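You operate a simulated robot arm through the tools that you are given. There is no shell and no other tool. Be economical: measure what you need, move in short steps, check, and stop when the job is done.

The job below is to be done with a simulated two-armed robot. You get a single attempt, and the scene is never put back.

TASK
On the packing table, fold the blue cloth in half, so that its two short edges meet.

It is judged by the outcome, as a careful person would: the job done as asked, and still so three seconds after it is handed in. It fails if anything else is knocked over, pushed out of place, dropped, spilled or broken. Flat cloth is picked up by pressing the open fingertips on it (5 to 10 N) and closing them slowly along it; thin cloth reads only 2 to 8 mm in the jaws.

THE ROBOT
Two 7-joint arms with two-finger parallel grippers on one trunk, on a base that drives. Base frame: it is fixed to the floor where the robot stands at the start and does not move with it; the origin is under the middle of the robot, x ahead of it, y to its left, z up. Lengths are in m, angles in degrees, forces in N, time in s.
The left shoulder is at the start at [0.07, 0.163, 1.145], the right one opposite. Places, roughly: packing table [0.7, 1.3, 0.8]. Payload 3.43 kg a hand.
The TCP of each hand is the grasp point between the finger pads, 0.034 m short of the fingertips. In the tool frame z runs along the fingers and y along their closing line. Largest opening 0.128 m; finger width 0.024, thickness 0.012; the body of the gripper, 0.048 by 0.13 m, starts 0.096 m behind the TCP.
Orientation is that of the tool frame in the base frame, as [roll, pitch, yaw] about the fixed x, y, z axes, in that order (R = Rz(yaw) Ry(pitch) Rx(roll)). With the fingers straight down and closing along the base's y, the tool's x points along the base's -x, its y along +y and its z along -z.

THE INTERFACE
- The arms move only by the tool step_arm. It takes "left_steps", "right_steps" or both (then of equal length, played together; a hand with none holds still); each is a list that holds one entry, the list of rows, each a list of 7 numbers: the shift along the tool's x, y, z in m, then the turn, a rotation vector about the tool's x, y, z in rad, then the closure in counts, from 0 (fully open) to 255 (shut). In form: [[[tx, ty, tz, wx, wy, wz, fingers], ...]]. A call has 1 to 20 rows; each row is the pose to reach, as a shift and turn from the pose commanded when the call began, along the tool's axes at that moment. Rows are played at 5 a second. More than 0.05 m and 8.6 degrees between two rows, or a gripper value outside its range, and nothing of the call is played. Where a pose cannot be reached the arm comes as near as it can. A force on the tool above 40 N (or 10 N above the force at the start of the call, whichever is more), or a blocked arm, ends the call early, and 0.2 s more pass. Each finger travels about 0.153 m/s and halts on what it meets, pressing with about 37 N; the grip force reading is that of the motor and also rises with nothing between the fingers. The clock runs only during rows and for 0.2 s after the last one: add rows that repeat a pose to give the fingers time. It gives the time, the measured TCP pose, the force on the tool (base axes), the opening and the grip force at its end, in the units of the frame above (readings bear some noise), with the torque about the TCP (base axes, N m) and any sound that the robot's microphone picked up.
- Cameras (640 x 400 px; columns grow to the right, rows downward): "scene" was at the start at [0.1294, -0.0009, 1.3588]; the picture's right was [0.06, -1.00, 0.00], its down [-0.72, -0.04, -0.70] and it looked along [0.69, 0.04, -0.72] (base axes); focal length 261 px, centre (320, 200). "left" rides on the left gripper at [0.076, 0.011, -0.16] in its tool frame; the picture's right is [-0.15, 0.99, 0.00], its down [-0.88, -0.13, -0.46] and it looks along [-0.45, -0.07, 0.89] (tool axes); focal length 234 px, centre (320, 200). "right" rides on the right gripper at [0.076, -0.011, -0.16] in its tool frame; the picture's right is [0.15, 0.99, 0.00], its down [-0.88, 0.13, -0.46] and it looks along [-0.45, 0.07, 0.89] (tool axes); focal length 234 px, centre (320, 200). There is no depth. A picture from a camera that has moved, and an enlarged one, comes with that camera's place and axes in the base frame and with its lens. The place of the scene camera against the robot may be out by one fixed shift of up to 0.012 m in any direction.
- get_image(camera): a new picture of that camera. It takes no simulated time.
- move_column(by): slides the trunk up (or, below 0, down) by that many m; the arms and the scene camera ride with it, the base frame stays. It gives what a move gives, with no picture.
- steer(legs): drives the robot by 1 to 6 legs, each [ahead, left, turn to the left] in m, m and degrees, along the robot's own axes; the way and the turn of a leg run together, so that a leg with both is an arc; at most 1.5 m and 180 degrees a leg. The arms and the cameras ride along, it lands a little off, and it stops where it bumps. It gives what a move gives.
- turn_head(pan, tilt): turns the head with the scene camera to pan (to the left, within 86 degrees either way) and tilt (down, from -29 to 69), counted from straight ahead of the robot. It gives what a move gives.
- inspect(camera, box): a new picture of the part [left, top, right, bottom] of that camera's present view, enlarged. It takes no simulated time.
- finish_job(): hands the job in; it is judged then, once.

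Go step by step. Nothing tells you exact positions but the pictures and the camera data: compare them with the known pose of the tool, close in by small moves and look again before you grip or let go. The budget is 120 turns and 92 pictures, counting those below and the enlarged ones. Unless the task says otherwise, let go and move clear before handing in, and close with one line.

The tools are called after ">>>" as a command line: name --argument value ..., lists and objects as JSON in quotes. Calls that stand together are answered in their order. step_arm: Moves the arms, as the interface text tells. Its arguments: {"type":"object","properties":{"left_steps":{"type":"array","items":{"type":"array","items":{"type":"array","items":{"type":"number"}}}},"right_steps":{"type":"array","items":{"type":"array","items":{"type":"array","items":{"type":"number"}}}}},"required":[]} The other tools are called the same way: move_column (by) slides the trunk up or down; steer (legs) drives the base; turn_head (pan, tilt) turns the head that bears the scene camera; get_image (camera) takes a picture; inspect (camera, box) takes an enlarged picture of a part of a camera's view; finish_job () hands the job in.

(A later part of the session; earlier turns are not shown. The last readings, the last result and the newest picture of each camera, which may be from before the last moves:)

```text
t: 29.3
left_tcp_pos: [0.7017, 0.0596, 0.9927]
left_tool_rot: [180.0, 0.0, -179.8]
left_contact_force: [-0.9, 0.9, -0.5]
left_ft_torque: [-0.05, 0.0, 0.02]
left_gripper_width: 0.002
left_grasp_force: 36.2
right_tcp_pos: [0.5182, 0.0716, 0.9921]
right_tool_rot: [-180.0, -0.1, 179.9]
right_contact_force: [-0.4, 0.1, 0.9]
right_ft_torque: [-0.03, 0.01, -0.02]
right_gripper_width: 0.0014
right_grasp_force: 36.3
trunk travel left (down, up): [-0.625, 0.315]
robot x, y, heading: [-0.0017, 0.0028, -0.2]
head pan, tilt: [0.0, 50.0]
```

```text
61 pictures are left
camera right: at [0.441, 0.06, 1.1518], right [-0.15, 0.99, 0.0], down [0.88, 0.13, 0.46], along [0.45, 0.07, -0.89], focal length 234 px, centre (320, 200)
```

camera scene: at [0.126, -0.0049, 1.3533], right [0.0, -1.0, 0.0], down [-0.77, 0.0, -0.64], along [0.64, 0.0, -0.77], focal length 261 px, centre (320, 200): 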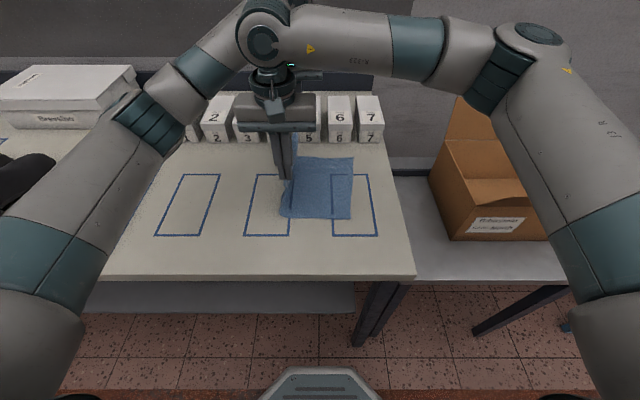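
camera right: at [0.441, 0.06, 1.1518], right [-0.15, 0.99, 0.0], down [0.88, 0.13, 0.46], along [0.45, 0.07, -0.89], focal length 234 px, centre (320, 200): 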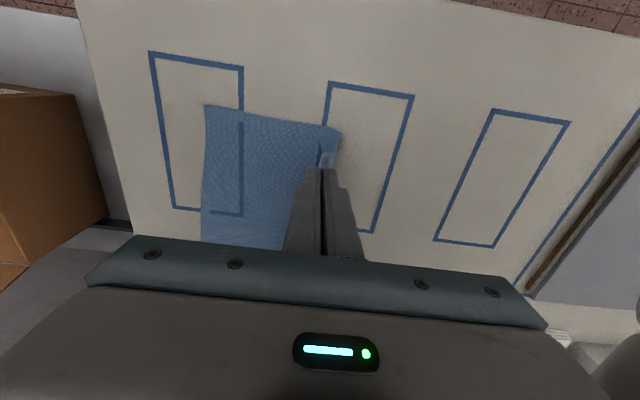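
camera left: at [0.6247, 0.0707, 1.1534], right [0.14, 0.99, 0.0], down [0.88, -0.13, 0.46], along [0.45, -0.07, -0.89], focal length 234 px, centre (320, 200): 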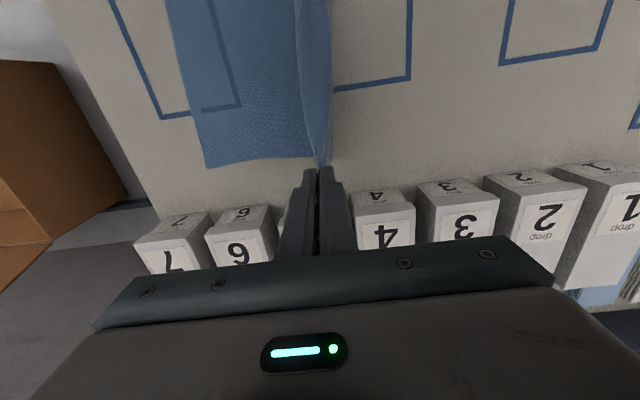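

The cloth hangs cleanly from both hands. The opposite edge lies from about (0.487, -0.073) to (0.707, -0.097). I'll continue the arc toward it while tilting the hands so the edge leans outward, stopping about 2.5 cm above.

>>> step_arm --left_steps '[[[0, -0.02, 0.002, -0.06, 0, 0, 255], [0.001, -0.04, 0.006, -0.12, 0, 0, 255], [0.002, -0.06, 0.012, -0.18, 0, 0, 255], [0.003, -0.08, 0.02, -0.24, 0, 0, 255], [0.004, -0.097, 0.03, -0.3, 0, 0, 255], [0.005, -0.113, 0.042, -0.36, 0, 0, 255], [0.006, -0.128, 0.053, -0.42, 0, 0, 255], [0.007, -0.14, 0.063, -0.48, 0, 0, 255], [0.008, -0.148, 0.07, -0.54, 0, 0, 255], [0.008, -0.153, 0.077, -0.6, 0, 0, 255], [0.008, -0.153, 0.077, -0.6, 0, 0, 255]]]' --right_steps '[[[0, -0.02, 0.002, -0.06, 0, 0, 255], [0.001, -0.038, 0.006, -0.12, 0, 0, 255], [0.002, -0.056, 0.012, -0.18, 0, 0, 255], [0.003, -0.075, 0.02, -0.24, 0, 0, 255], [0.004, -0.091, 0.03, -0.3, 0, 0, 255], [0.005, -0.107, 0.042, -0.36, 0, 0, 255], [0.006, -0.121, 0.053, -0.42, 0, 0, 255], [0.007, -0.133, 0.063, -0.48, 0, 0, 255], [0.008, -0.141, 0.07, -0.54, 0, 0, 255], [0.008, -0.145, 0.077, -0.6, 0, 0, 255], [0.008, -0.145, 0.077, -0.6, 0, 0, 255]]]'

>>> get_image --camera "scene"

>>> get_image --camera "left"

>>> get_image --camera "right"

```text
t: 31.7
left_tcp_pos: [0.6865, -0.0669, 0.9028]
left_tool_rot: [145.6, -0.1, -179.9]
left_contact_force: [-0.8, -1.1, -0.3]
left_ft_torque: [-0.06, -0.01, 0.03]
left_gripper_width: 0.0017
left_grasp_force: 36.2
left hand out of reach, approached as far as the arm can: row 9, 10, 11
right_tcp_pos: [0.5088, -0.0728, 0.9162]
right_tool_rot: [145.6, 0.0, 179.9]
right_contact_force: [-0.4, 0.3, 0.0]
right_ft_torque: [-0.04, -0.01, 0.0]
right_gripper_width: 0.0018
right_grasp_force: 37.0
trunk travel left (down, up): [-0.625, 0.315]
robot x, y, heading: [0.001, 0.0021, 0.1]
head pan, tilt: [0.0, 50.0]
```

```text
60 pictures are left
camera scene: at [0.1262, -0.0049, 1.3532], right [0.0, -1.0, 0.0], down [-0.77, 0.0, -0.64], along [0.64, 0.0, -0.77], focal length 261 px, centre (320, 200)
```

scene: 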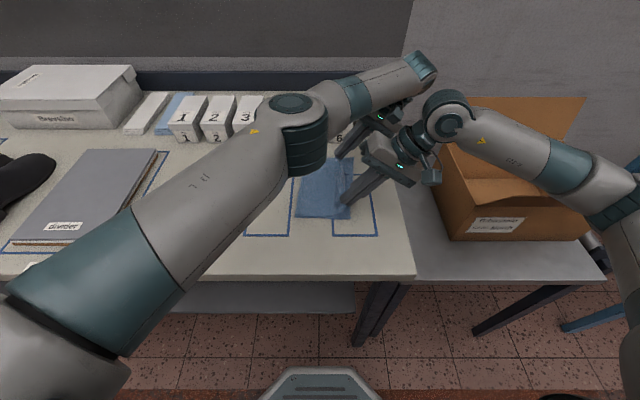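

```text
59 pictures are left
camera left: at [0.6102, -0.1479, 1.0425], right [0.15, 0.82, 0.56], down [0.88, -0.36, 0.3], along [0.45, 0.45, -0.77], focal length 234 px, centre (320, 200)
```

left: 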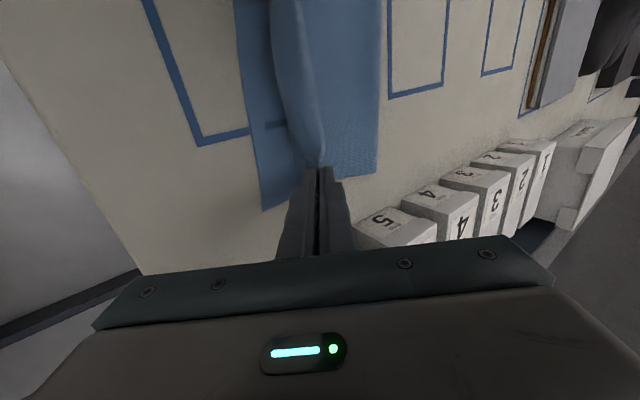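

```text
58 pictures are left
camera right: at [0.4328, -0.1732, 1.0406], right [-0.15, 0.82, 0.56], down [0.88, -0.15, 0.45], along [0.45, 0.56, -0.7], focal length 234 px, centre (320, 200)
```

right: 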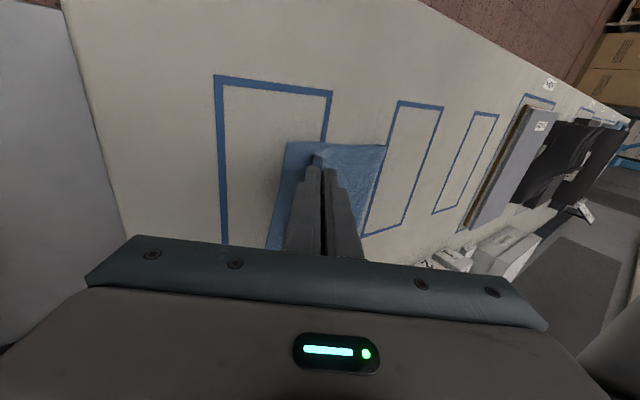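

The fold is nearly across, but the left hand has hit its reach about 2.5 cm short. I'll move the right hand back the same distance, then drive the base 3 cm to the right so both hands end where they should.

>>> step_arm --right_steps '[[[0, 0.0115, 0.0079, 0, 0, 0, 255], [0, 0.0231, 0.0158, 0, 0, 0, 255], [0, 0.0231, 0.0158, 0, 0, 0, 255]]]'

>>> steer --legs '[[0.008, -0.03, 0]]'

>>> get_image --camera "left"

>>> get_image --camera "right"

```text
t: 32.5
left_tcp_pos: [0.6858, -0.0667, 0.903]
left_tool_rot: [145.6, 0.0, -179.9]
left_contact_force: [-0.2, 0.0, 0.4]
left_ft_torque: [-0.02, 0.01, 0.02]
left_gripper_width: 0.0018
left_grasp_force: 36.3
right_tcp_pos: [0.5094, -0.0451, 0.915]
right_tool_rot: [145.6, 0.0, 180.0]
right_contact_force: [0.4, -0.3, -0.1]
right_ft_torque: [-0.05, 0.03, 0.02]
right_gripper_width: 0.0014
right_grasp_force: 35.9
trunk travel left (down, up): [-0.625, 0.315]
robot x, y, heading: [0.0047, -0.002, -0.1]
head pan, tilt: [0.0, 50.0]
```

```text
t: 33.3
left_tcp_pos: [0.6942, -0.0948, 0.9031]
left_tool_rot: [145.5, 0.0, -179.8]
left_contact_force: [0.4, -1.0, 0.0]
left_ft_torque: [-0.02, -0.02, 0.02]
left_gripper_width: 0.0015
left_grasp_force: 36.5
right_tcp_pos: [0.5162, -0.0736, 0.9163]
right_tool_rot: [145.6, 0.0, -179.9]
right_contact_force: [0.7, 0.4, -0.5]
right_ft_torque: [-0.04, -0.01, 0.0]
right_gripper_width: 0.0016
right_grasp_force: 35.7
trunk travel left (down, up): [-0.625, 0.315]
robot x, y, heading: [0.0075, -0.0278, -0.3]
head pan, tilt: [0.0, 50.0]
```

```text
57 pictures are left
camera left: at [0.6178, -0.1768, 1.0429], right [0.14, 0.82, 0.56], down [0.88, -0.36, 0.3], along [0.45, 0.45, -0.77], focal length 234 px, centre (320, 200)
```

left: 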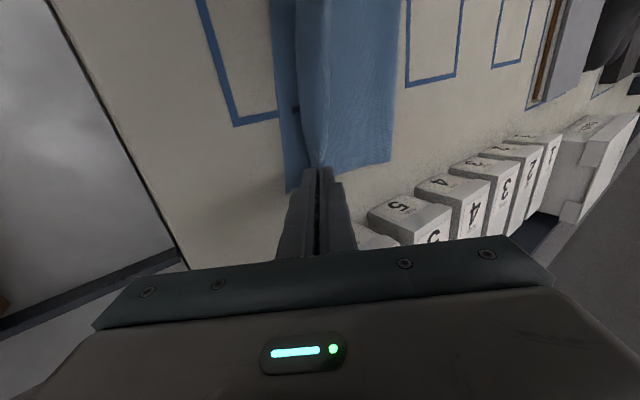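

```text
56 pictures are left
camera right: at [0.4403, -0.1737, 1.0413], right [-0.15, 0.82, 0.56], down [0.88, -0.15, 0.45], along [0.45, 0.56, -0.7], focal length 234 px, centre (320, 200)
```

right: 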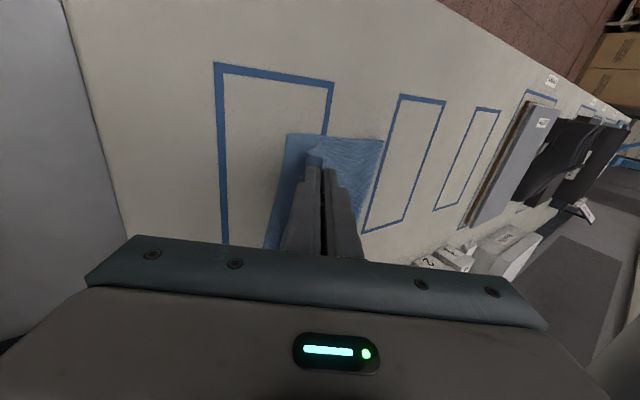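

The target edge hasn't moved and both hands are lined up with it. I'll lower gently until the cloth is almost touching.

>>> step_arm --left_steps '[[[0, -0.002, 0.003, 0, 0, 0, 255], [0, -0.004, 0.0055, 0, 0, 0, 255], [0, -0.0056, 0.0083, 0, 0, 0, 255], [0, -0.0056, 0.0083, 0, 0, 0, 255]]]' --right_steps '[[[0.002, -0.004, 0.006, 0, 0, 0, 255], [0.004, -0.008, 0.012, 0, 0, 0, 255], [0.006, -0.0124, 0.0182, 0, 0, 0, 255], [0.006, -0.0124, 0.0182, 0, 0, 0, 255]]]'

>>> inspect --camera "left" --box '[220, 40, 420, 220]'

>>> inspect --camera "right" --box '[220, 100, 420, 260]'

```text
t: 34.3
left_tcp_pos: [0.6951, -0.0966, 0.893]
left_tool_rot: [145.6, 0.0, -179.8]
left_contact_force: [-0.3, 0.7, 0.8]
left_ft_torque: [0.0, 0.03, -0.01]
left_gripper_width: 0.0019
left_grasp_force: 36.8
right_tcp_pos: [0.5107, -0.0752, 0.8934]
right_tool_rot: [145.7, 0.0, -179.9]
right_contact_force: [0.2, -0.9, -0.1]
right_ft_torque: [-0.04, -0.01, -0.03]
right_gripper_width: 0.0018
right_grasp_force: 36.8
trunk travel left (down, up): [-0.625, 0.315]
robot x, y, heading: [0.0084, -0.0284, 0.3]
head pan, tilt: [0.0, 50.0]
```

```text
2.22 times, centred on (320, 130) of left
camera zoom: at [0.6179, -0.1771, 1.0329], right [0.14, 0.82, 0.56], down [0.88, -0.36, 0.3], along [0.45, 0.45, -0.77], focal length 520 px, centre (320, 356)
```

zoom: 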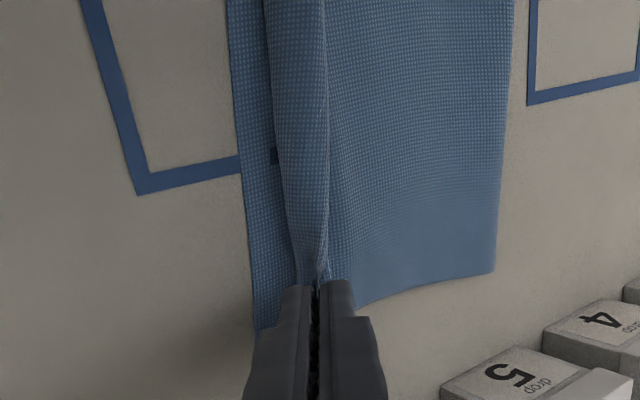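

```text
2.50 times, centred on (320, 180) of right
camera zoom: at [0.434, -0.1739, 1.0188], right [-0.15, 0.82, 0.56], down [0.88, -0.15, 0.45], along [0.45, 0.56, -0.7], focal length 585 px, centre (320, 250)
```

zoom: 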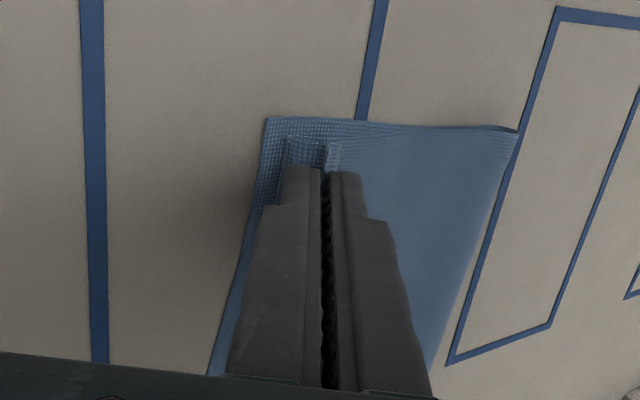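

The held strip leans outward over the lower finger. I'll open slightly and withdraw along the fingers, which should let the strip fall outward onto the other edge.

>>> step_arm --left_steps '[[[0, 0, 0, 0, 0, 0, 245], [0, 0.003, 0, 0, 0, 0, 230], [0, 0.006, 0, 0, 0, 0, 215], [0, 0.006, 0, 0, 0, 0, 215], [0, 0.006, -0.01, 0, 0, 0, 215], [0, 0.006, -0.02, 0, 0, 0, 215], [0, 0.006, -0.03, 0, 0, 0, 215], [0, 0.006, -0.045, 0, 0, 0, 215], [0, 0.006, -0.06, 0, 0, 0, 215], [0, 0.006, -0.08, 0, 0, 0, 215], [0, 0.006, -0.08, 0, 0, 0, 215]]]' --right_steps '[[[0, 0, 0, 0, 0, 0, 245], [0, 0.003, 0, 0, 0, 0, 230], [0, 0.006, 0, 0, 0, 0, 215], [0, 0.006, 0, 0, 0, 0, 215], [0, 0.006, -0.01, 0, 0, 0, 215], [0, 0.006, -0.02, 0, 0, 0, 215], [0, 0.006, -0.03, 0, 0, 0, 215], [0, 0.006, -0.045, 0, 0, 0, 215], [0, 0.006, -0.06, 0, 0, 0, 215], [0, 0.006, -0.08, 0, 0, 0, 215], [0, 0.006, -0.08, 0, 0, 0, 215]]]'

>>> get_image --camera "left"

>>> get_image --camera "right"

>>> inspect --camera "scene" --box '[240, 130, 420, 250]'

```text
t: 36.7
left_tcp_pos: [0.6919, -0.1026, 0.9323]
left_tool_rot: [145.8, 0.1, -179.9]
left_contact_force: [0.6, -0.2, 1.1]
left_ft_torque: [-0.02, -0.03, -0.01]
left_gripper_width: 0.0203
left_grasp_force: 0.3
left hand out of reach, approached as far as the arm can: row 6, 7, 8, 9, 10, 11
right_tcp_pos: [0.5113, -0.1143, 0.9636]
right_tool_rot: [145.6, 0.0, -179.8]
right_contact_force: [-0.3, 0.1, 0.6]
right_ft_torque: [0.04, 0.02, 0.02]
right_gripper_width: 0.0201
right_grasp_force: 0.1
trunk travel left (down, up): [-0.625, 0.315]
robot x, y, heading: [0.0078, -0.0268, 0.1]
head pan, tilt: [0.0, 50.0]
```

```text
53 pictures are left
camera left: at [0.6149, -0.1825, 1.0716], right [0.14, 0.82, 0.56], down [0.88, -0.36, 0.3], along [0.45, 0.45, -0.77], focal length 234 px, centre (320, 200)
```

left: 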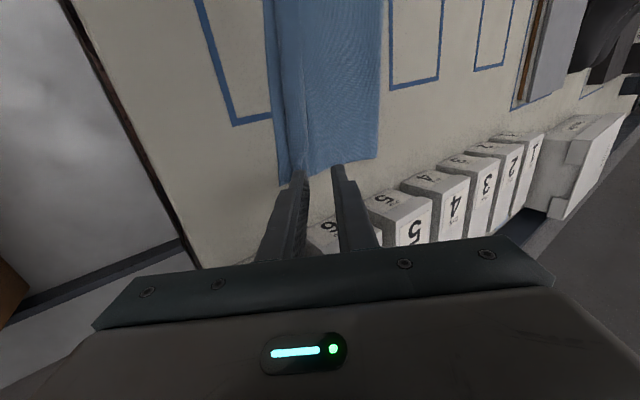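

```text
52 pictures are left
camera right: at [0.4348, -0.2145, 1.0892], right [-0.15, 0.82, 0.56], down [0.88, -0.15, 0.45], along [0.45, 0.56, -0.7], focal length 234 px, centre (320, 200)
```

right: 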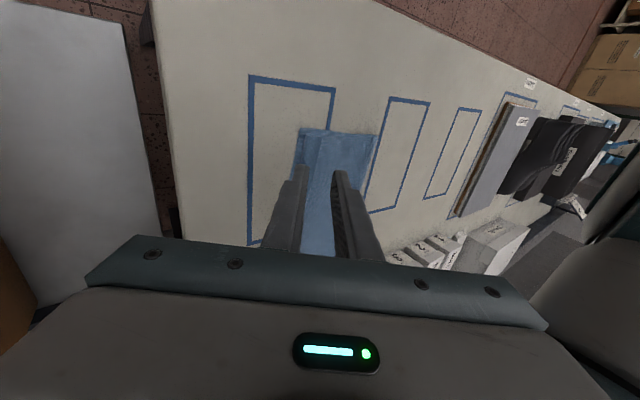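

```text
3.33 times, centred on (330, 190) of scene
camera zoom: at [0.1338, -0.0348, 1.3533], right [0.0, -1.0, 0.0], down [-0.77, 0.0, -0.64], along [0.64, 0.0, -0.77], focal length 871 px, centre (287, 233)
```

zoom: 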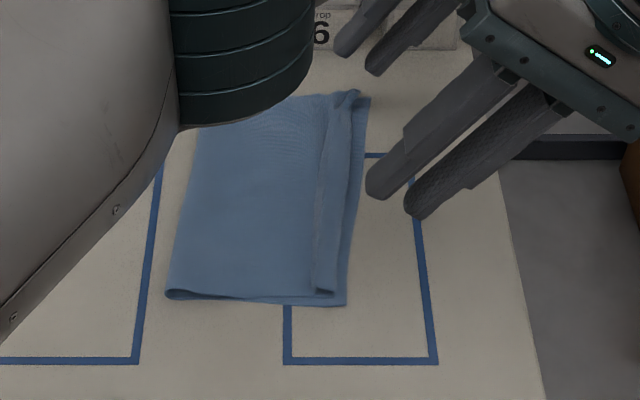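

The fold is made; only a narrow strip, about 1.8 cm along the moved edge, is curled back on top. I'll move the left hand clear and look closely at the curl.

>>> step_arm --left_steps '[[[0, 0.017, -0.0248, 0, 0, 0, 215], [0, 0.034, -0.0495, 0.1, 0, 0, 215], [0, 0.068, -0.026, 0.2, 0, 0, 215], [0, 0.102, -0.002, 0.3, 0, 0, 215], [0, 0.136, 0.021, 0.4, 0, 0, 215], [0, 0.17, 0.044, 0.5, 0, 0, 215], [0, 0.204, 0.067, 0.6, 0, 0, 215], [0, 0.24, 0.0915, 0.6, 0, 0, 215], [0, 0.274, 0.115, 0.6, 0, 0, 215], [0, 0.274, 0.115, 0.6, 0, 0, 215]]]' --right_steps '[[[0, 0.005, -0.01, 0, 0, 0, 215], [0, 0.01, -0.02, 0.1, 0, 0, 225], [0, 0.015, -0.02, 0.2, 0, 0, 255], [0, 0.015, -0.02, 0.3, 0, 0, 255], [0, 0.015, -0.02, 0.4, 0, 0, 255], [0, 0.015, -0.02, 0.5, 0, 0, 255], [0, 0.015, -0.02, 0.6, 0, 0, 255], [0, 0.015, -0.02, 0.6, 0, 0, 255], [0, 0.015, -0.02, 0.6, 0, 0, 255], [0, 0.015, -0.02, 0.6, 0, 0, 255]]]'

>>> inspect --camera "scene" --box '[260, 140, 400, 240]'

>>> get_image --camera "right"

```text
t: 38.9
left_tcp_pos: [0.6905, 0.1895, 0.9933]
left_tool_rot: [180.0, 0.1, -179.9]
left_contact_force: [0.2, -0.3, -0.9]
left_ft_torque: [0.01, 0.02, 0.01]
left_gripper_width: 0.0201
left_grasp_force: 0.1
left hand out of reach, approached as far as the arm can: row 1
right_tcp_pos: [0.5107, -0.1136, 0.9877]
right_tool_rot: [-180.0, 0.0, -180.0]
right_contact_force: [-0.4, -1.1, -0.1]
right_ft_torque: [0.0, 0.0, -0.02]
right_gripper_width: 0.0
right_grasp_force: 33.1
trunk travel left (down, up): [-0.625, 0.315]
robot x, y, heading: [0.0094, -0.0295, -0.0]
head pan, tilt: [0.0, 50.0]
```

```text
4.00 times, centred on (330, 190) of scene
camera zoom: at [0.1341, -0.036, 1.3532], right [0.0, -1.0, 0.0], down [-0.77, 0.0, -0.64], along [0.64, 0.0, -0.77], focal length 1045 px, centre (280, 240)
```

zoom: 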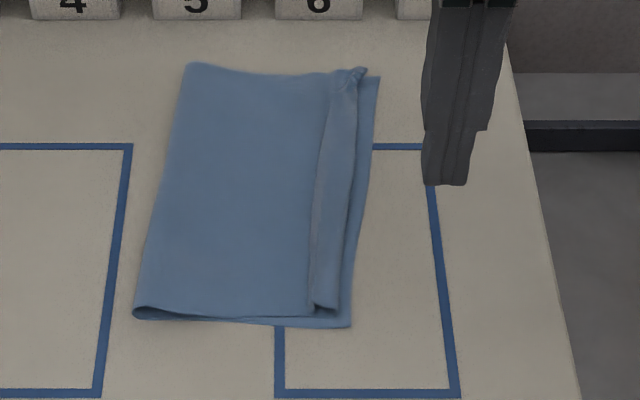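

```text
49 pictures are left
camera right: at [0.4346, -0.126, 1.1477], right [-0.15, 0.99, 0.0], down [0.88, 0.13, 0.46], along [0.45, 0.07, -0.89], focal length 234 px, centre (320, 200)
```

right: 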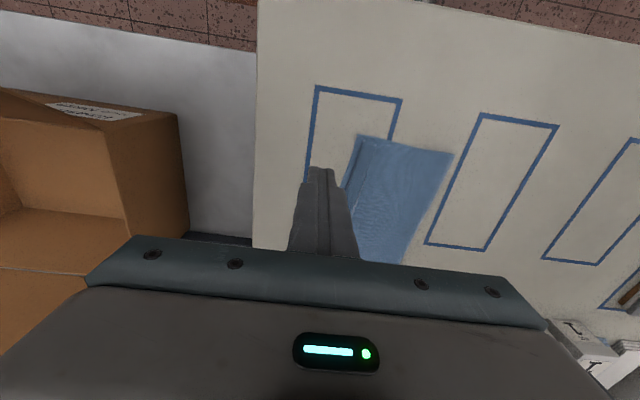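

Only a 1.5–2 cm strip is curled back, with its free edge at y≈-0.055 (near) to -0.073 (far). I'll try flipping it outward by sweeping the closed right fingertips lightly against its free edge, starting at the near corner.

>>> step_arm --right_steps '[[[0, 0.04, 0, 0, 0, 0, 255], [0, 0.0786, 0.02, 0, 0, 0, 255], [0, 0.0786, 0.055, 0, 0, 0, 255], [0, 0.0786, 0.085, 0, 0, 0, 255], [0, 0.0786, 0.0975, 0, 0, 0, 255], [0, 0.0786, 0.0987, 0, 0, 0, 255], [0, 0.0786, 0.0987, 0, 0, 0, 255]]]'

>>> get_image --camera "right"

```text
t: 40.5
left_tcp_pos: [0.6909, 0.1903, 0.9927]
left_tool_rot: [180.0, 0.0, -179.8]
left_contact_force: [0.0, -0.5, -1.1]
left_ft_torque: [0.01, 0.0, 0.03]
left_gripper_width: 0.0199
left_grasp_force: 0.1
right_tcp_pos: [0.5101, -0.0346, 0.8892]
right_tool_rot: [-179.9, 0.1, -179.8]
right_contact_force: [0.1, -0.7, 0.1]
right_ft_torque: [0.0, 0.0, 0.0]
right_gripper_width: 0.0
right_grasp_force: 32.9
trunk travel left (down, up): [-0.625, 0.315]
robot x, y, heading: [0.0092, -0.0309, 0.2]
head pan, tilt: [0.0, 50.0]
```

```text
48 pictures are left
camera right: at [0.4342, -0.0465, 1.0489], right [-0.15, 0.99, 0.0], down [0.88, 0.13, 0.46], along [0.45, 0.07, -0.89], focal length 234 px, centre (320, 200)
```

right: 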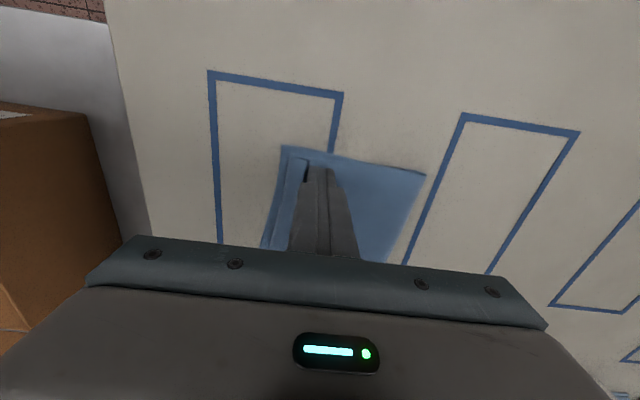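

>>> step_arm --right_steps '[[[0, 0, 0.001, 0, 0, 0, 255], [0, -0.006, 0.001, 0, 0, 0, 255], [0, -0.012, 0.001, 0, 0, 0, 255], [0, -0.018, 0.001, 0, 0, 0, 255], [0, -0.024, 0.001, 0, 0, 0, 255], [0, -0.03, 0.001, 0, 0, 0, 255], [0, -0.036, 0.001, 0, 0, 0, 255], [0, -0.042, 0.001, 0, 0, 0, 255], [0, -0.048, 0.001, 0, 0, 0, 255], [0, -0.048, 0.001, 0, 0, 0, 255]]]'

>>> inspect --camera "right" --box '[220, 100, 420, 260]'

>>> inspect --camera "scene" --box '[260, 140, 400, 240]'

```text
t: 42.7
left_tcp_pos: [0.6903, 0.1902, 0.9927]
left_tool_rot: [-179.9, 0.1, -179.8]
left_contact_force: [-0.4, 1.3, 0.3]
left_ft_torque: [-0.01, 0.0, 0.03]
left_gripper_width: 0.0201
left_grasp_force: 0.0
right_tcp_pos: [0.5107, -0.081, 0.8888]
right_tool_rot: [-180.0, 0.0, -179.9]
right_contact_force: [0.3, 0.0, -0.3]
right_ft_torque: [-0.01, 0.01, 0.0]
right_gripper_width: 0.0
right_grasp_force: 33.0
trunk travel left (down, up): [-0.625, 0.315]
robot x, y, heading: [0.0087, -0.0275, 0.2]
head pan, tilt: [0.0, 50.0]
```

```text
2.50 times, centred on (320, 180) of right
camera zoom: at [0.4341, -0.0944, 1.0478], right [-0.15, 0.99, 0.0], down [0.88, 0.13, 0.46], along [0.45, 0.07, -0.89], focal length 585 px, centre (320, 250)
```

zoom: 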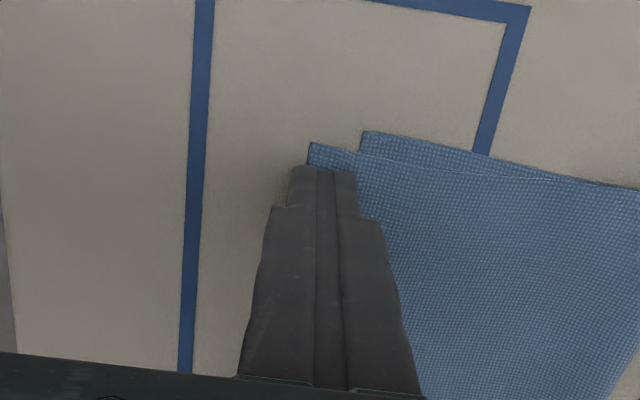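

```text
4.00 times, centred on (330, 190) of scene
camera zoom: at [0.1339, -0.0347, 1.3532], right [0.0, -1.0, 0.0], down [-0.77, 0.0, -0.64], along [0.64, 0.0, -0.77], focal length 1045 px, centre (280, 240)
```

zoom: 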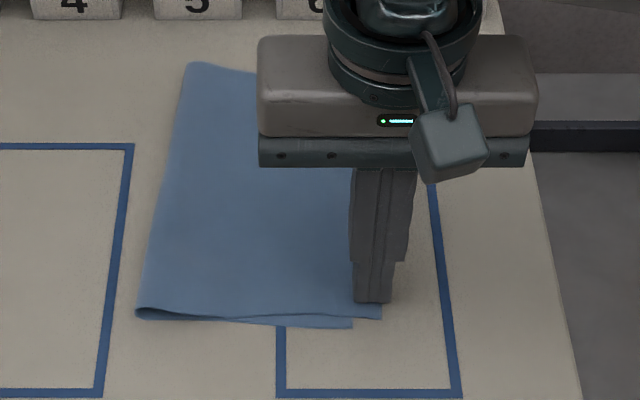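

The curl flipped neatly at the near corner, and the top layer now overhangs slightly there. I'll lift and look at the whole edge.

>>> step_arm --right_steps '[[[0, 0.0, -0.03, 0, 0, 0, 255], [0, -0.03, -0.06, 0, 0, 0, 255], [0, -0.07, -0.08, 0, 0, 0, 255], [0, -0.1, -0.09, 0, 0, 0, 255]]]'

>>> inspect --camera "scene" --box '[260, 140, 400, 240]'

```text
t: 43.7
left_tcp_pos: [0.6912, 0.1907, 0.9921]
left_tool_rot: [180.0, 0.0, -179.9]
left_contact_force: [-0.4, -0.6, -0.4]
left_ft_torque: [0.0, 0.01, -0.04]
left_gripper_width: 0.0202
left_grasp_force: 0.0
right_tcp_pos: [0.5098, -0.1832, 0.9786]
right_tool_rot: [-180.0, 0.0, -180.0]
right_contact_force: [-0.4, -1.0, -0.1]
right_ft_torque: [0.02, 0.02, -0.01]
right_gripper_width: 0.0003
right_grasp_force: 32.7
trunk travel left (down, up): [-0.625, 0.315]
robot x, y, heading: [0.008, -0.0303, -0.1]
head pan, tilt: [0.0, 50.0]
```

```text
4.00 times, centred on (330, 190) of scene
camera zoom: at [0.1334, -0.0357, 1.3533], right [0.0, -1.0, 0.0], down [-0.77, 0.0, -0.64], along [0.64, 0.0, -0.77], focal length 1045 px, centre (280, 240)
```

zoom: 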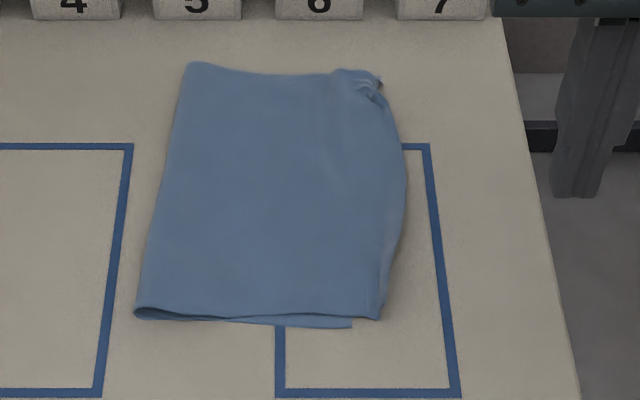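

The whole strip flipped outward, leaving just a small curl at the far corner and about 2 cm of overhang. I'll view the far corner with the right hand's camera.

>>> step_arm --right_steps '[[[-0.04, 0.02, -0.01, 0, 0, 0, 255], [-0.08, 0.04, -0.02, 0, 0, 0, 255], [-0.12, 0.06, -0.02, 0, 0, 0, 255], [-0.14, 0.08, -0.02, 0, 0, 0, 255], [-0.14, 0.08, -0.02, 0, 0, 0, 255]]]'

>>> get_image --camera "right"

>>> inspect --camera "right" --box '[250, 0, 450, 200]'

```text
t: 44.9
left_tcp_pos: [0.6894, 0.1891, 0.9925]
left_tool_rot: [-180.0, 0.0, -179.9]
left_contact_force: [0.1, 0.4, 0.3]
left_ft_torque: [-0.03, -0.02, 0.03]
left_gripper_width: 0.0203
left_grasp_force: 0.1
right_tcp_pos: [0.6522, -0.102, 0.9981]
right_tool_rot: [-180.0, 0.0, -179.9]
right_contact_force: [-0.1, 0.4, 0.5]
right_ft_torque: [0.03, -0.02, -0.04]
right_gripper_width: 0.0001
right_grasp_force: 32.9
trunk travel left (down, up): [-0.625, 0.315]
robot x, y, heading: [0.0082, -0.0306, -0.2]
head pan, tilt: [0.0, 50.0]
```

```text
44 pictures are left
camera right: at [0.5749, -0.1147, 1.1571], right [-0.15, 0.99, 0.0], down [0.88, 0.13, 0.46], along [0.45, 0.07, -0.89], focal length 234 px, centre (320, 200)
```

right: 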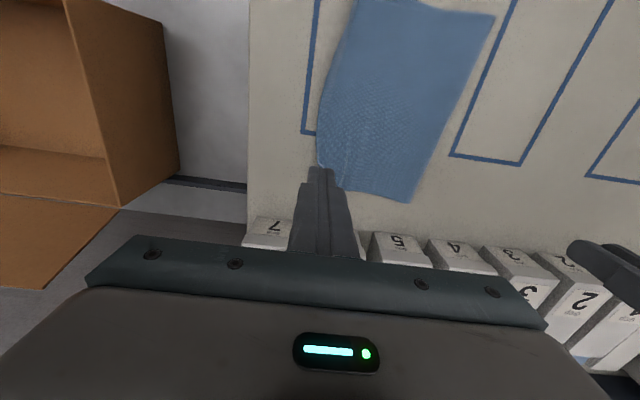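

```text
2.00 times, centred on (350, 100) of right
camera zoom: at [0.5749, -0.1147, 1.1571], right [-0.15, 0.99, 0.0], down [0.88, 0.13, 0.46], along [0.45, 0.07, -0.89], focal length 468 px, centre (260, 400)
```

zoom: 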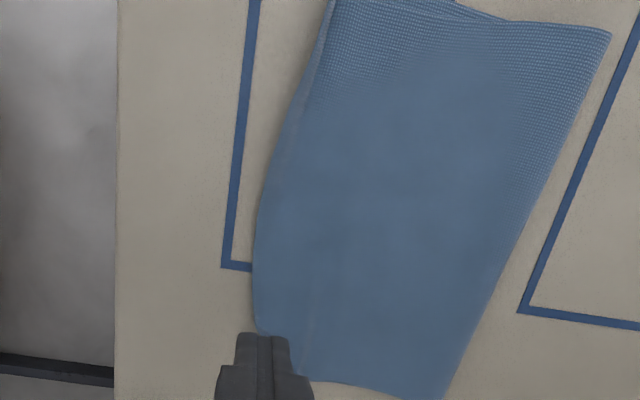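

>>> step_arm --right_steps '[[[0, -0.04, 0, 0, 0, 0, 255], [-0.02, -0.07, 0, 0, 0, 0, 255], [-0.04, -0.07, 0, 0, 0, 0, 255], [-0.04, -0.07, 0, 0, 0, 0, 255]]]'

>>> inspect --camera "right" --box '[320, 60, 480, 200]'

>>> inspect --camera "scene" --box '[310, 140, 370, 190]'

```text
t: 45.9
left_tcp_pos: [0.6908, 0.1907, 0.9931]
left_tool_rot: [179.9, 0.0, -179.9]
left_contact_force: [0.2, 0.0, 0.4]
left_ft_torque: [0.01, 0.0, 0.01]
left_gripper_width: 0.0203
left_grasp_force: 0.0
right_tcp_pos: [0.6909, -0.1737, 0.9987]
right_tool_rot: [179.9, 0.1, -179.8]
right_contact_force: [-0.1, 0.3, -0.4]
right_ft_torque: [-0.02, 0.01, 0.01]
right_gripper_width: 0.0001
right_grasp_force: 32.7
trunk travel left (down, up): [-0.625, 0.315]
robot x, y, heading: [0.0068, -0.0303, -0.2]
head pan, tilt: [0.0, 50.0]
```

```text
2.86 times, centred on (400, 130) of right
camera zoom: at [0.6139, -0.1852, 1.1572], right [-0.15, 0.99, 0.0], down [0.88, 0.13, 0.46], along [0.45, 0.07, -0.89], focal length 669 px, centre (91, 400)
```

zoom: 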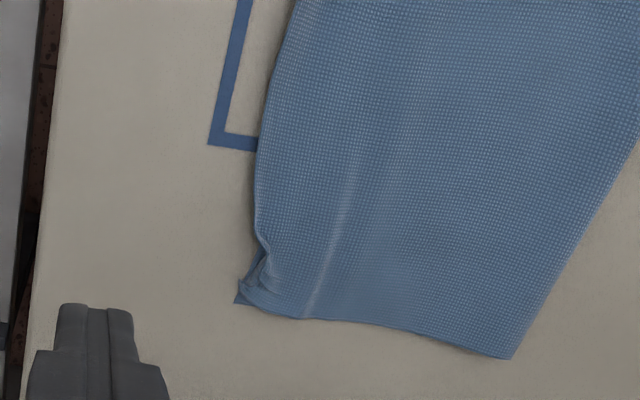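

```text
8.00 times, centred on (340, 165) of scene
camera zoom: at [0.1333, -0.0358, 1.3533], right [0.0, -1.0, 0.0], down [-0.77, 0.0, -0.64], along [0.64, 0.0, -0.77], focal length 2091 px, centre (160, 480)
```

zoom: 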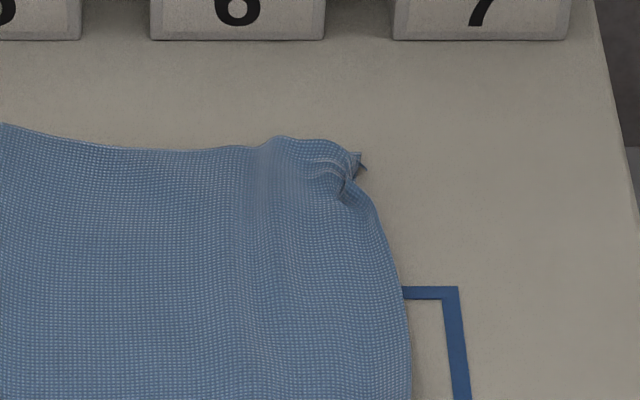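

The top layer's far corner is tucked at about (0.686, -0.092). I'll sweep it outward the same way.

>>> step_arm --right_steps '[[[0, 0.04, 0, 0, 0, 0, 255], [0, 0.08, 0, 0, 0, 0, 255], [0, 0.1157, 0.01, 0, 0, 0, 255], [0, 0.1157, 0.05, 0, 0, 0, 255], [0, 0.1157, 0.085, 0, 0, 0, 255], [0, 0.1157, 0.105, 0, 0, 0, 255], [0, 0.1157, 0.11, 0, 0, 0, 255], [0, 0.1157, 0.11, 0, 0, 0, 255], [0, 0.11, 0.11, 0, 0, 0, 255], [0, 0.104, 0.11, 0, 0, 0, 255], [0, 0.098, 0.11, 0, 0, 0, 255], [0, 0.092, 0.11, 0, 0, 0, 255], [0, 0.086, 0.11, 0, 0, 0, 255], [0, 0.08, 0.11, 0, 0, 0, 255], [0, 0.074, 0.11, 0, 0, 0, 255], [0, 0.068, 0.11, 0, 0, 0, 255], [0, 0.062, 0.11, 0, 0, 0, 255], [0, 0.058, 0.11, 0, 0, 0, 255]]]'

>>> step_arm --right_steps '[[[0, -0.005, -0.03, 0, 0, 0, 255], [0, -0.03, -0.06, 0, 0, 0, 255], [0, -0.05, -0.09, 0, 0, 0, 255], [0, -0.06, -0.11, 0, 0, 0, 255], [0, -0.06, -0.11, 0, 0, 0, 255]]]'

>>> inspect --camera "right" --box '[320, 60, 480, 200]'

>>> inspect --camera "scene" --box '[260, 140, 400, 240]'

```text
t: 49.7
left_tcp_pos: [0.6907, 0.1909, 0.9918]
left_tool_rot: [-179.9, 0.1, -179.9]
left_contact_force: [0.7, 1.0, 0.0]
left_ft_torque: [0.02, -0.01, -0.03]
left_gripper_width: 0.0203
left_grasp_force: 0.0
right_tcp_pos: [0.691, -0.114, 0.889]
right_tool_rot: [-180.0, 0.1, -179.9]
right_contact_force: [-0.7, 0.0, -0.9]
right_ft_torque: [0.04, 0.02, 0.03]
right_gripper_width: 0.0001
right_grasp_force: 33.0
trunk travel left (down, up): [-0.625, 0.315]
robot x, y, heading: [0.0121, -0.0287, 0.2]
head pan, tilt: [0.0, 50.0]
```

```text
t: 50.9
left_tcp_pos: [0.69, 0.1907, 0.9921]
left_tool_rot: [-180.0, 0.0, -179.9]
left_contact_force: [0.4, 0.3, 0.4]
left_ft_torque: [0.0, 0.01, 0.0]
left_gripper_width: 0.0199
left_grasp_force: 0.1
right_tcp_pos: [0.6917, -0.1737, 0.9994]
right_tool_rot: [-180.0, 0.0, -179.9]
right_contact_force: [-0.2, 0.2, 0.6]
right_ft_torque: [0.0, -0.01, 0.01]
right_gripper_width: 0.0
right_grasp_force: 32.6
trunk travel left (down, up): [-0.625, 0.315]
robot x, y, heading: [0.0088, -0.0274, -0.3]
head pan, tilt: [0.0, 50.0]
```

```text
2.86 times, centred on (400, 130) of right
camera zoom: at [0.6147, -0.1862, 1.1582], right [-0.15, 0.99, 0.0], down [0.88, 0.13, 0.46], along [0.45, 0.07, -0.89], focal length 669 px, centre (91, 400)
```

zoom: 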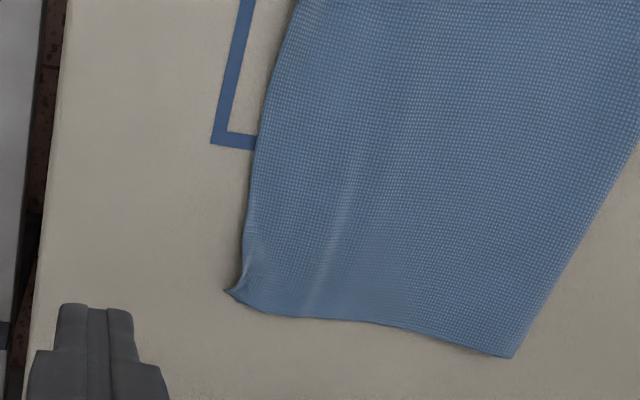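

```text
4.00 times, centred on (330, 190) of scene
camera zoom: at [0.1342, -0.0349, 1.3532], right [0.0, -1.0, 0.0], down [-0.77, 0.0, -0.64], along [0.64, 0.0, -0.77], focal length 1045 px, centre (280, 240)
```

zoom: 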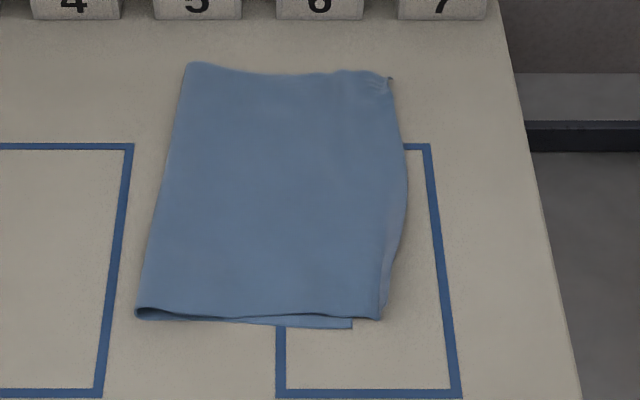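

The far corner is out. Now I check the near half of the edge, where a thin stripe suggests a remaining curl or overhang.

>>> inspect --camera "scene" --box '[325, 170, 375, 225]'

>>> get_image --camera "right"

```text
7.27 times, centred on (350, 198) of scene
camera zoom: at [0.1342, -0.0349, 1.3532], right [0.0, -1.0, 0.0], down [-0.77, 0.0, -0.64], along [0.64, 0.0, -0.77], focal length 1900 px, centre (102, 218)
```

zoom: 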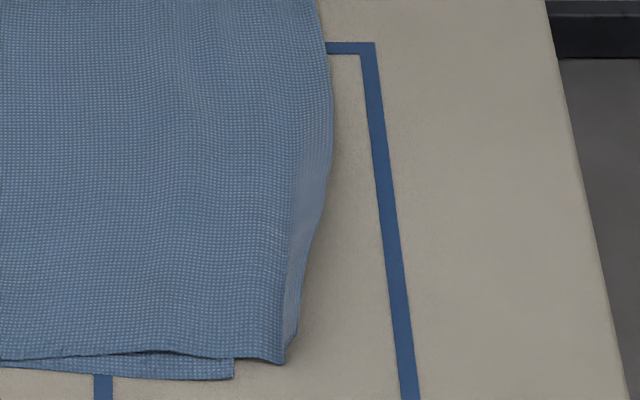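

```text
37 pictures are left
camera right: at [0.6147, -0.1862, 1.1582], right [-0.15, 0.99, 0.0], down [0.88, 0.13, 0.46], along [0.45, 0.07, -0.89], focal length 234 px, centre (320, 200)
```

right: 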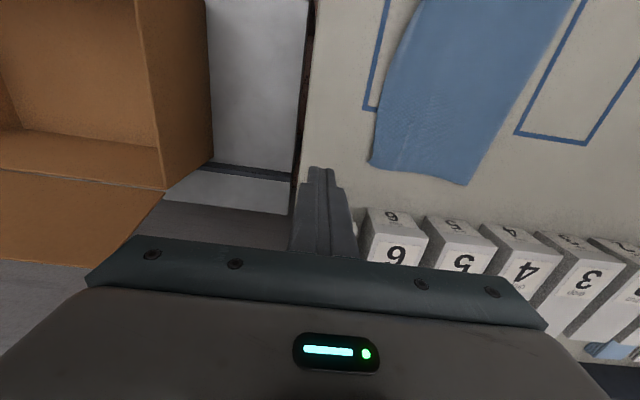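

The top layer now overhangs the bottom edge by roughly 1–2 cm. I'll try to even this by pressing lightly near the fold with both hands and drawing the top layer back toward the fold, starting by positioning above it.

>>> step_arm --left_steps '[[[0, 0, 0, 0, 0, 0, 255], [0, 0, 0, 0, 0, 0, 255], [0, 0, 0, 0, 0, 0, 255], [0, 0, 0, 0, 0, 0, 255], [0, 0, 0.0, 0, 0, 0, 255], [0, -0.04, 0.01, 0, 0, 0, 255], [0, -0.08, 0.02, 0, 0, 0, 255], [0, -0.12, 0.04, 0, 0, 0, 255], [0, -0.16, 0.06, 0, 0, 0, 255], [0, -0.198, 0.08, 0, 0, 0, 255], [0, -0.198, 0.095, 0, 0, 0, 255], [0, -0.198, 0.1, 0, 0, 0, 255], [0, -0.198, 0.1, 0, 0, 0, 255]]]' --right_steps '[[[0.044, 0, 0, 0, 0, 0, 255], [0.088, 0, 0, 0, 0, 0, 255], [0.132, 0, 0, 0, 0, 0, 255], [0.176, 0.0, 0, 0, 0, 0, 255], [0.176, 0.03, 0.005, 0, 0, 0, 255], [0.176, 0.06, 0.01, 0, 0, 0, 255], [0.176, 0.1, 0.02, 0, 0, 0, 255], [0.176, 0.14, 0.04, 0, 0, 0, 255], [0.176, 0.16, 0.06, 0, 0, 0, 255], [0.176, 0.179, 0.085, 0, 0, 0, 255], [0.176, 0.179, 0.1, 0, 0, 0, 255], [0.176, 0.179, 0.1075, 0, 0, 0, 255], [0.176, 0.179, 0.1075, 0, 0, 0, 255]]]'

```text
t: 53.7
left_tcp_pos: [0.6907, -0.0079, 0.8919]
left_tool_rot: [180.0, -0.1, -179.9]
left_contact_force: [0.5, -1.0, -1.2]
left_ft_torque: [-0.04, -0.01, 0.02]
left_gripper_width: 0.0001
left_grasp_force: 33.5
right_tcp_pos: [0.5151, 0.0048, 0.8903]
right_tool_rot: [180.0, 0.1, -179.9]
right_contact_force: [0.2, 0.6, -0.1]
right_ft_torque: [0.01, -0.01, -0.02]
right_gripper_width: 0.0
right_grasp_force: 32.7
trunk travel left (down, up): [-0.625, 0.315]
robot x, y, heading: [0.0125, -0.0255, 0.3]
head pan, tilt: [0.0, 50.0]
```

>>> step_arm --left_steps '[[[0, 0, 0.003, 0, 0, 0, 255], [0, 0, 0.005, 0, 0, 0, 255], [0, 0, 0.005, 0, 0, 0, 255], [0, 0, 0.005, 0, 0, 0, 255]]]' --right_steps '[[[0, 0, 0.002, 0, 0, 0, 255], [0, 0, 0.0035, 0, 0, 0, 255], [0, 0, 0.0035, 0, 0, 0, 255], [0, 0, 0.0035, 0, 0, 0, 255]]]'

```text
t: 54.7
left_tcp_pos: [0.691, -0.0093, 0.8872]
left_tool_rot: [-180.0, 0.0, -179.7]
left_contact_force: [-0.4, 0.3, 0.6]
left_ft_torque: [0.02, 0.01, -0.01]
left_gripper_width: 0.0001
left_grasp_force: 33.3
right_tcp_pos: [0.5143, 0.005, 0.8873]
right_tool_rot: [-180.0, 0.1, -180.0]
right_contact_force: [0.6, 0.8, 0.5]
right_ft_torque: [0.0, -0.03, 0.04]
right_gripper_width: 0.0002
right_grasp_force: 33.2
trunk travel left (down, up): [-0.625, 0.315]
robot x, y, heading: [0.0056, -0.0234, 0.3]
head pan, tilt: [0.0, 50.0]
```

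>>> step_arm --left_steps '[[[0, 0, 0.0012, 0, 0, 0, 255], [0, 0, 0.0012, 0, 0, 0, 255], [0, 0.003, 0.0012, 0, 0, 0, 255], [0, 0.006, 0.0012, 0, 0, 0, 255], [0, 0.009, 0.0012, 0, 0, 0, 255], [0, 0.012, 0.0012, 0, 0, 0, 255], [0, 0.015, 0.0012, 0, 0, 0, 255], [0, 0.018, 0.0012, 0, 0, 0, 255], [0, 0.018, 0.0012, 0, 0, 0, 255]]]' --right_steps '[[[0, 0, 0.0012, 0, 0, 0, 255], [0, 0, 0.0012, 0, 0, 0, 255], [0, 0.0035, 0.0012, 0, 0, 0, 255], [0, 0.007, 0.0012, 0, 0, 0, 255], [0, 0.0105, 0.0012, 0, 0, 0, 255], [0, 0.014, 0.0012, 0, 0, 0, 255], [0, 0.0175, 0.0012, 0, 0, 0, 255], [0, 0.021, 0.0012, 0, 0, 0, 255], [0, 0.021, 0.0012, 0, 0, 0, 255]]]'

>>> inspect --camera "scene" --box '[260, 140, 400, 240]'

```text
t: 56.7
left_tcp_pos: [0.691, 0.0096, 0.8866]
left_tool_rot: [180.0, 0.0, -179.9]
left_contact_force: [0.2, 0.3, 1.6]
left_ft_torque: [0.02, -0.04, 0.02]
left_gripper_width: 0.0001
left_grasp_force: 32.4
right_tcp_pos: [0.515, 0.026, 0.8859]
right_tool_rot: [-180.0, 0.0, -179.8]
right_contact_force: [0.5, 0.3, -0.4]
right_ft_torque: [0.01, 0.02, 0.01]
right_gripper_width: 0.0
right_grasp_force: 32.8
trunk travel left (down, up): [-0.625, 0.315]
robot x, y, heading: [0.0087, -0.0309, -0.1]
head pan, tilt: [0.0, 50.0]
```

```text
4.00 times, centred on (330, 190) of scene
camera zoom: at [0.1337, -0.0351, 1.3533], right [0.0, -1.0, 0.0], down [-0.77, 0.0, -0.64], along [0.64, 0.0, -0.77], focal length 1045 px, centre (280, 240)
```

zoom: 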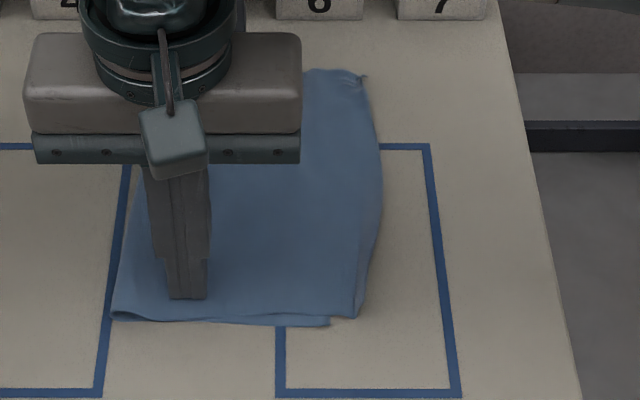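

Both layers slid together, so that doesn't change the overhang (about 1.6 cm near, 2.5 cm mid, 1 cm far). I'll instead regrip just the top edge's overhang with both hands and re-lay it slightly shorter; first I position above the edge and look.

>>> step_arm --left_steps '[[[0, 0, -0.03, 0, 0, 0, 255], [0, 0, -0.06, 0, 0, 0, 255], [0.003, -0.035, -0.08, 0, 0, 0, 255], [0.006, -0.07, -0.08, 0, 0, 0, 225], [0.006, -0.1, -0.08, 0, 0, 0, 225], [0.006, -0.1, -0.06, 0, 0, 0, 225], [0.006, -0.1, -0.06, 0, 0, 0, 225]]]' --right_steps '[[[0, 0, -0.03, 0, 0, 0, 255], [0, 0, -0.06, 0, 0, 0, 255], [0, -0.035, -0.08, 0, 0, 0, 255], [0, -0.07, -0.08, 0, 0, 0, 225], [0, -0.1, -0.08, 0, 0, 0, 225], [0, -0.105, -0.06, 0, 0, 0, 225], [0, -0.105, -0.06, 0, 0, 0, 225]]]'

>>> inspect --camera "left" --box '[220, 0, 420, 200]'

>>> inspect --camera "right" --box '[220, 60, 420, 260]'

```text
t: 58.3
left_tcp_pos: [0.6853, -0.0909, 0.9462]
left_tool_rot: [-180.0, 0.0, -179.8]
left_contact_force: [-0.7, -0.6, 0.5]
left_ft_torque: [-0.03, 0.0, 0.03]
left_gripper_width: 0.015
left_grasp_force: 0.0
right_tcp_pos: [0.5151, -0.0796, 0.9476]
right_tool_rot: [180.0, 0.1, -179.9]
right_contact_force: [0.5, 0.4, 0.3]
right_ft_torque: [0.0, -0.02, 0.01]
right_gripper_width: 0.0151
right_grasp_force: 0.1
trunk travel left (down, up): [-0.625, 0.315]
robot x, y, heading: [0.0097, -0.029, -0.2]
head pan, tilt: [0.0, 50.0]
```

```text
2.00 times, centred on (320, 100) of left
camera zoom: at [0.6084, -0.08, 1.107], right [0.14, 0.99, 0.0], down [0.88, -0.13, 0.46], along [0.45, -0.07, -0.89], focal length 468 px, centre (320, 400)
```

zoom: 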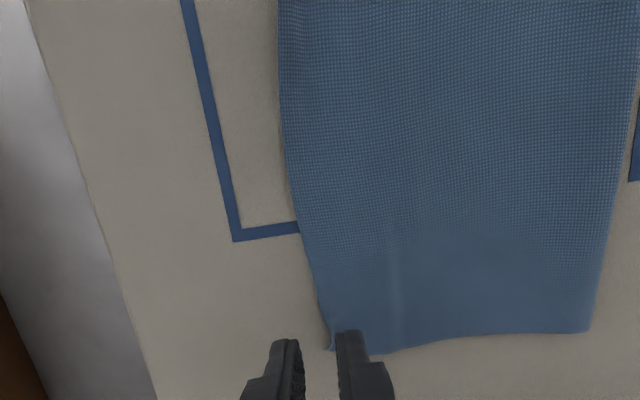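

```text
2.00 times, centred on (320, 160) of right
camera zoom: at [0.4384, -0.0916, 1.1062], right [-0.15, 0.99, 0.0], down [0.88, 0.13, 0.46], along [0.45, 0.07, -0.89], focal length 468 px, centre (320, 280)
```

zoom: 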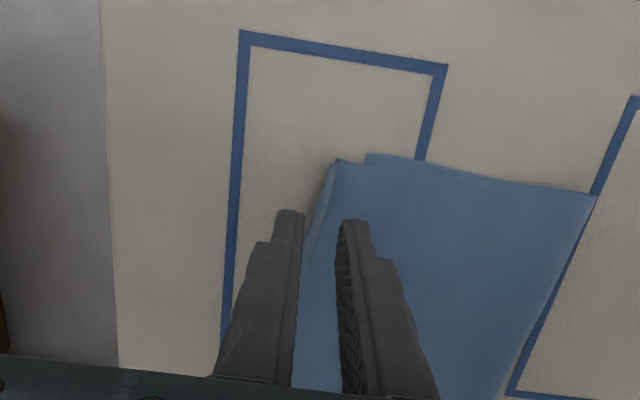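

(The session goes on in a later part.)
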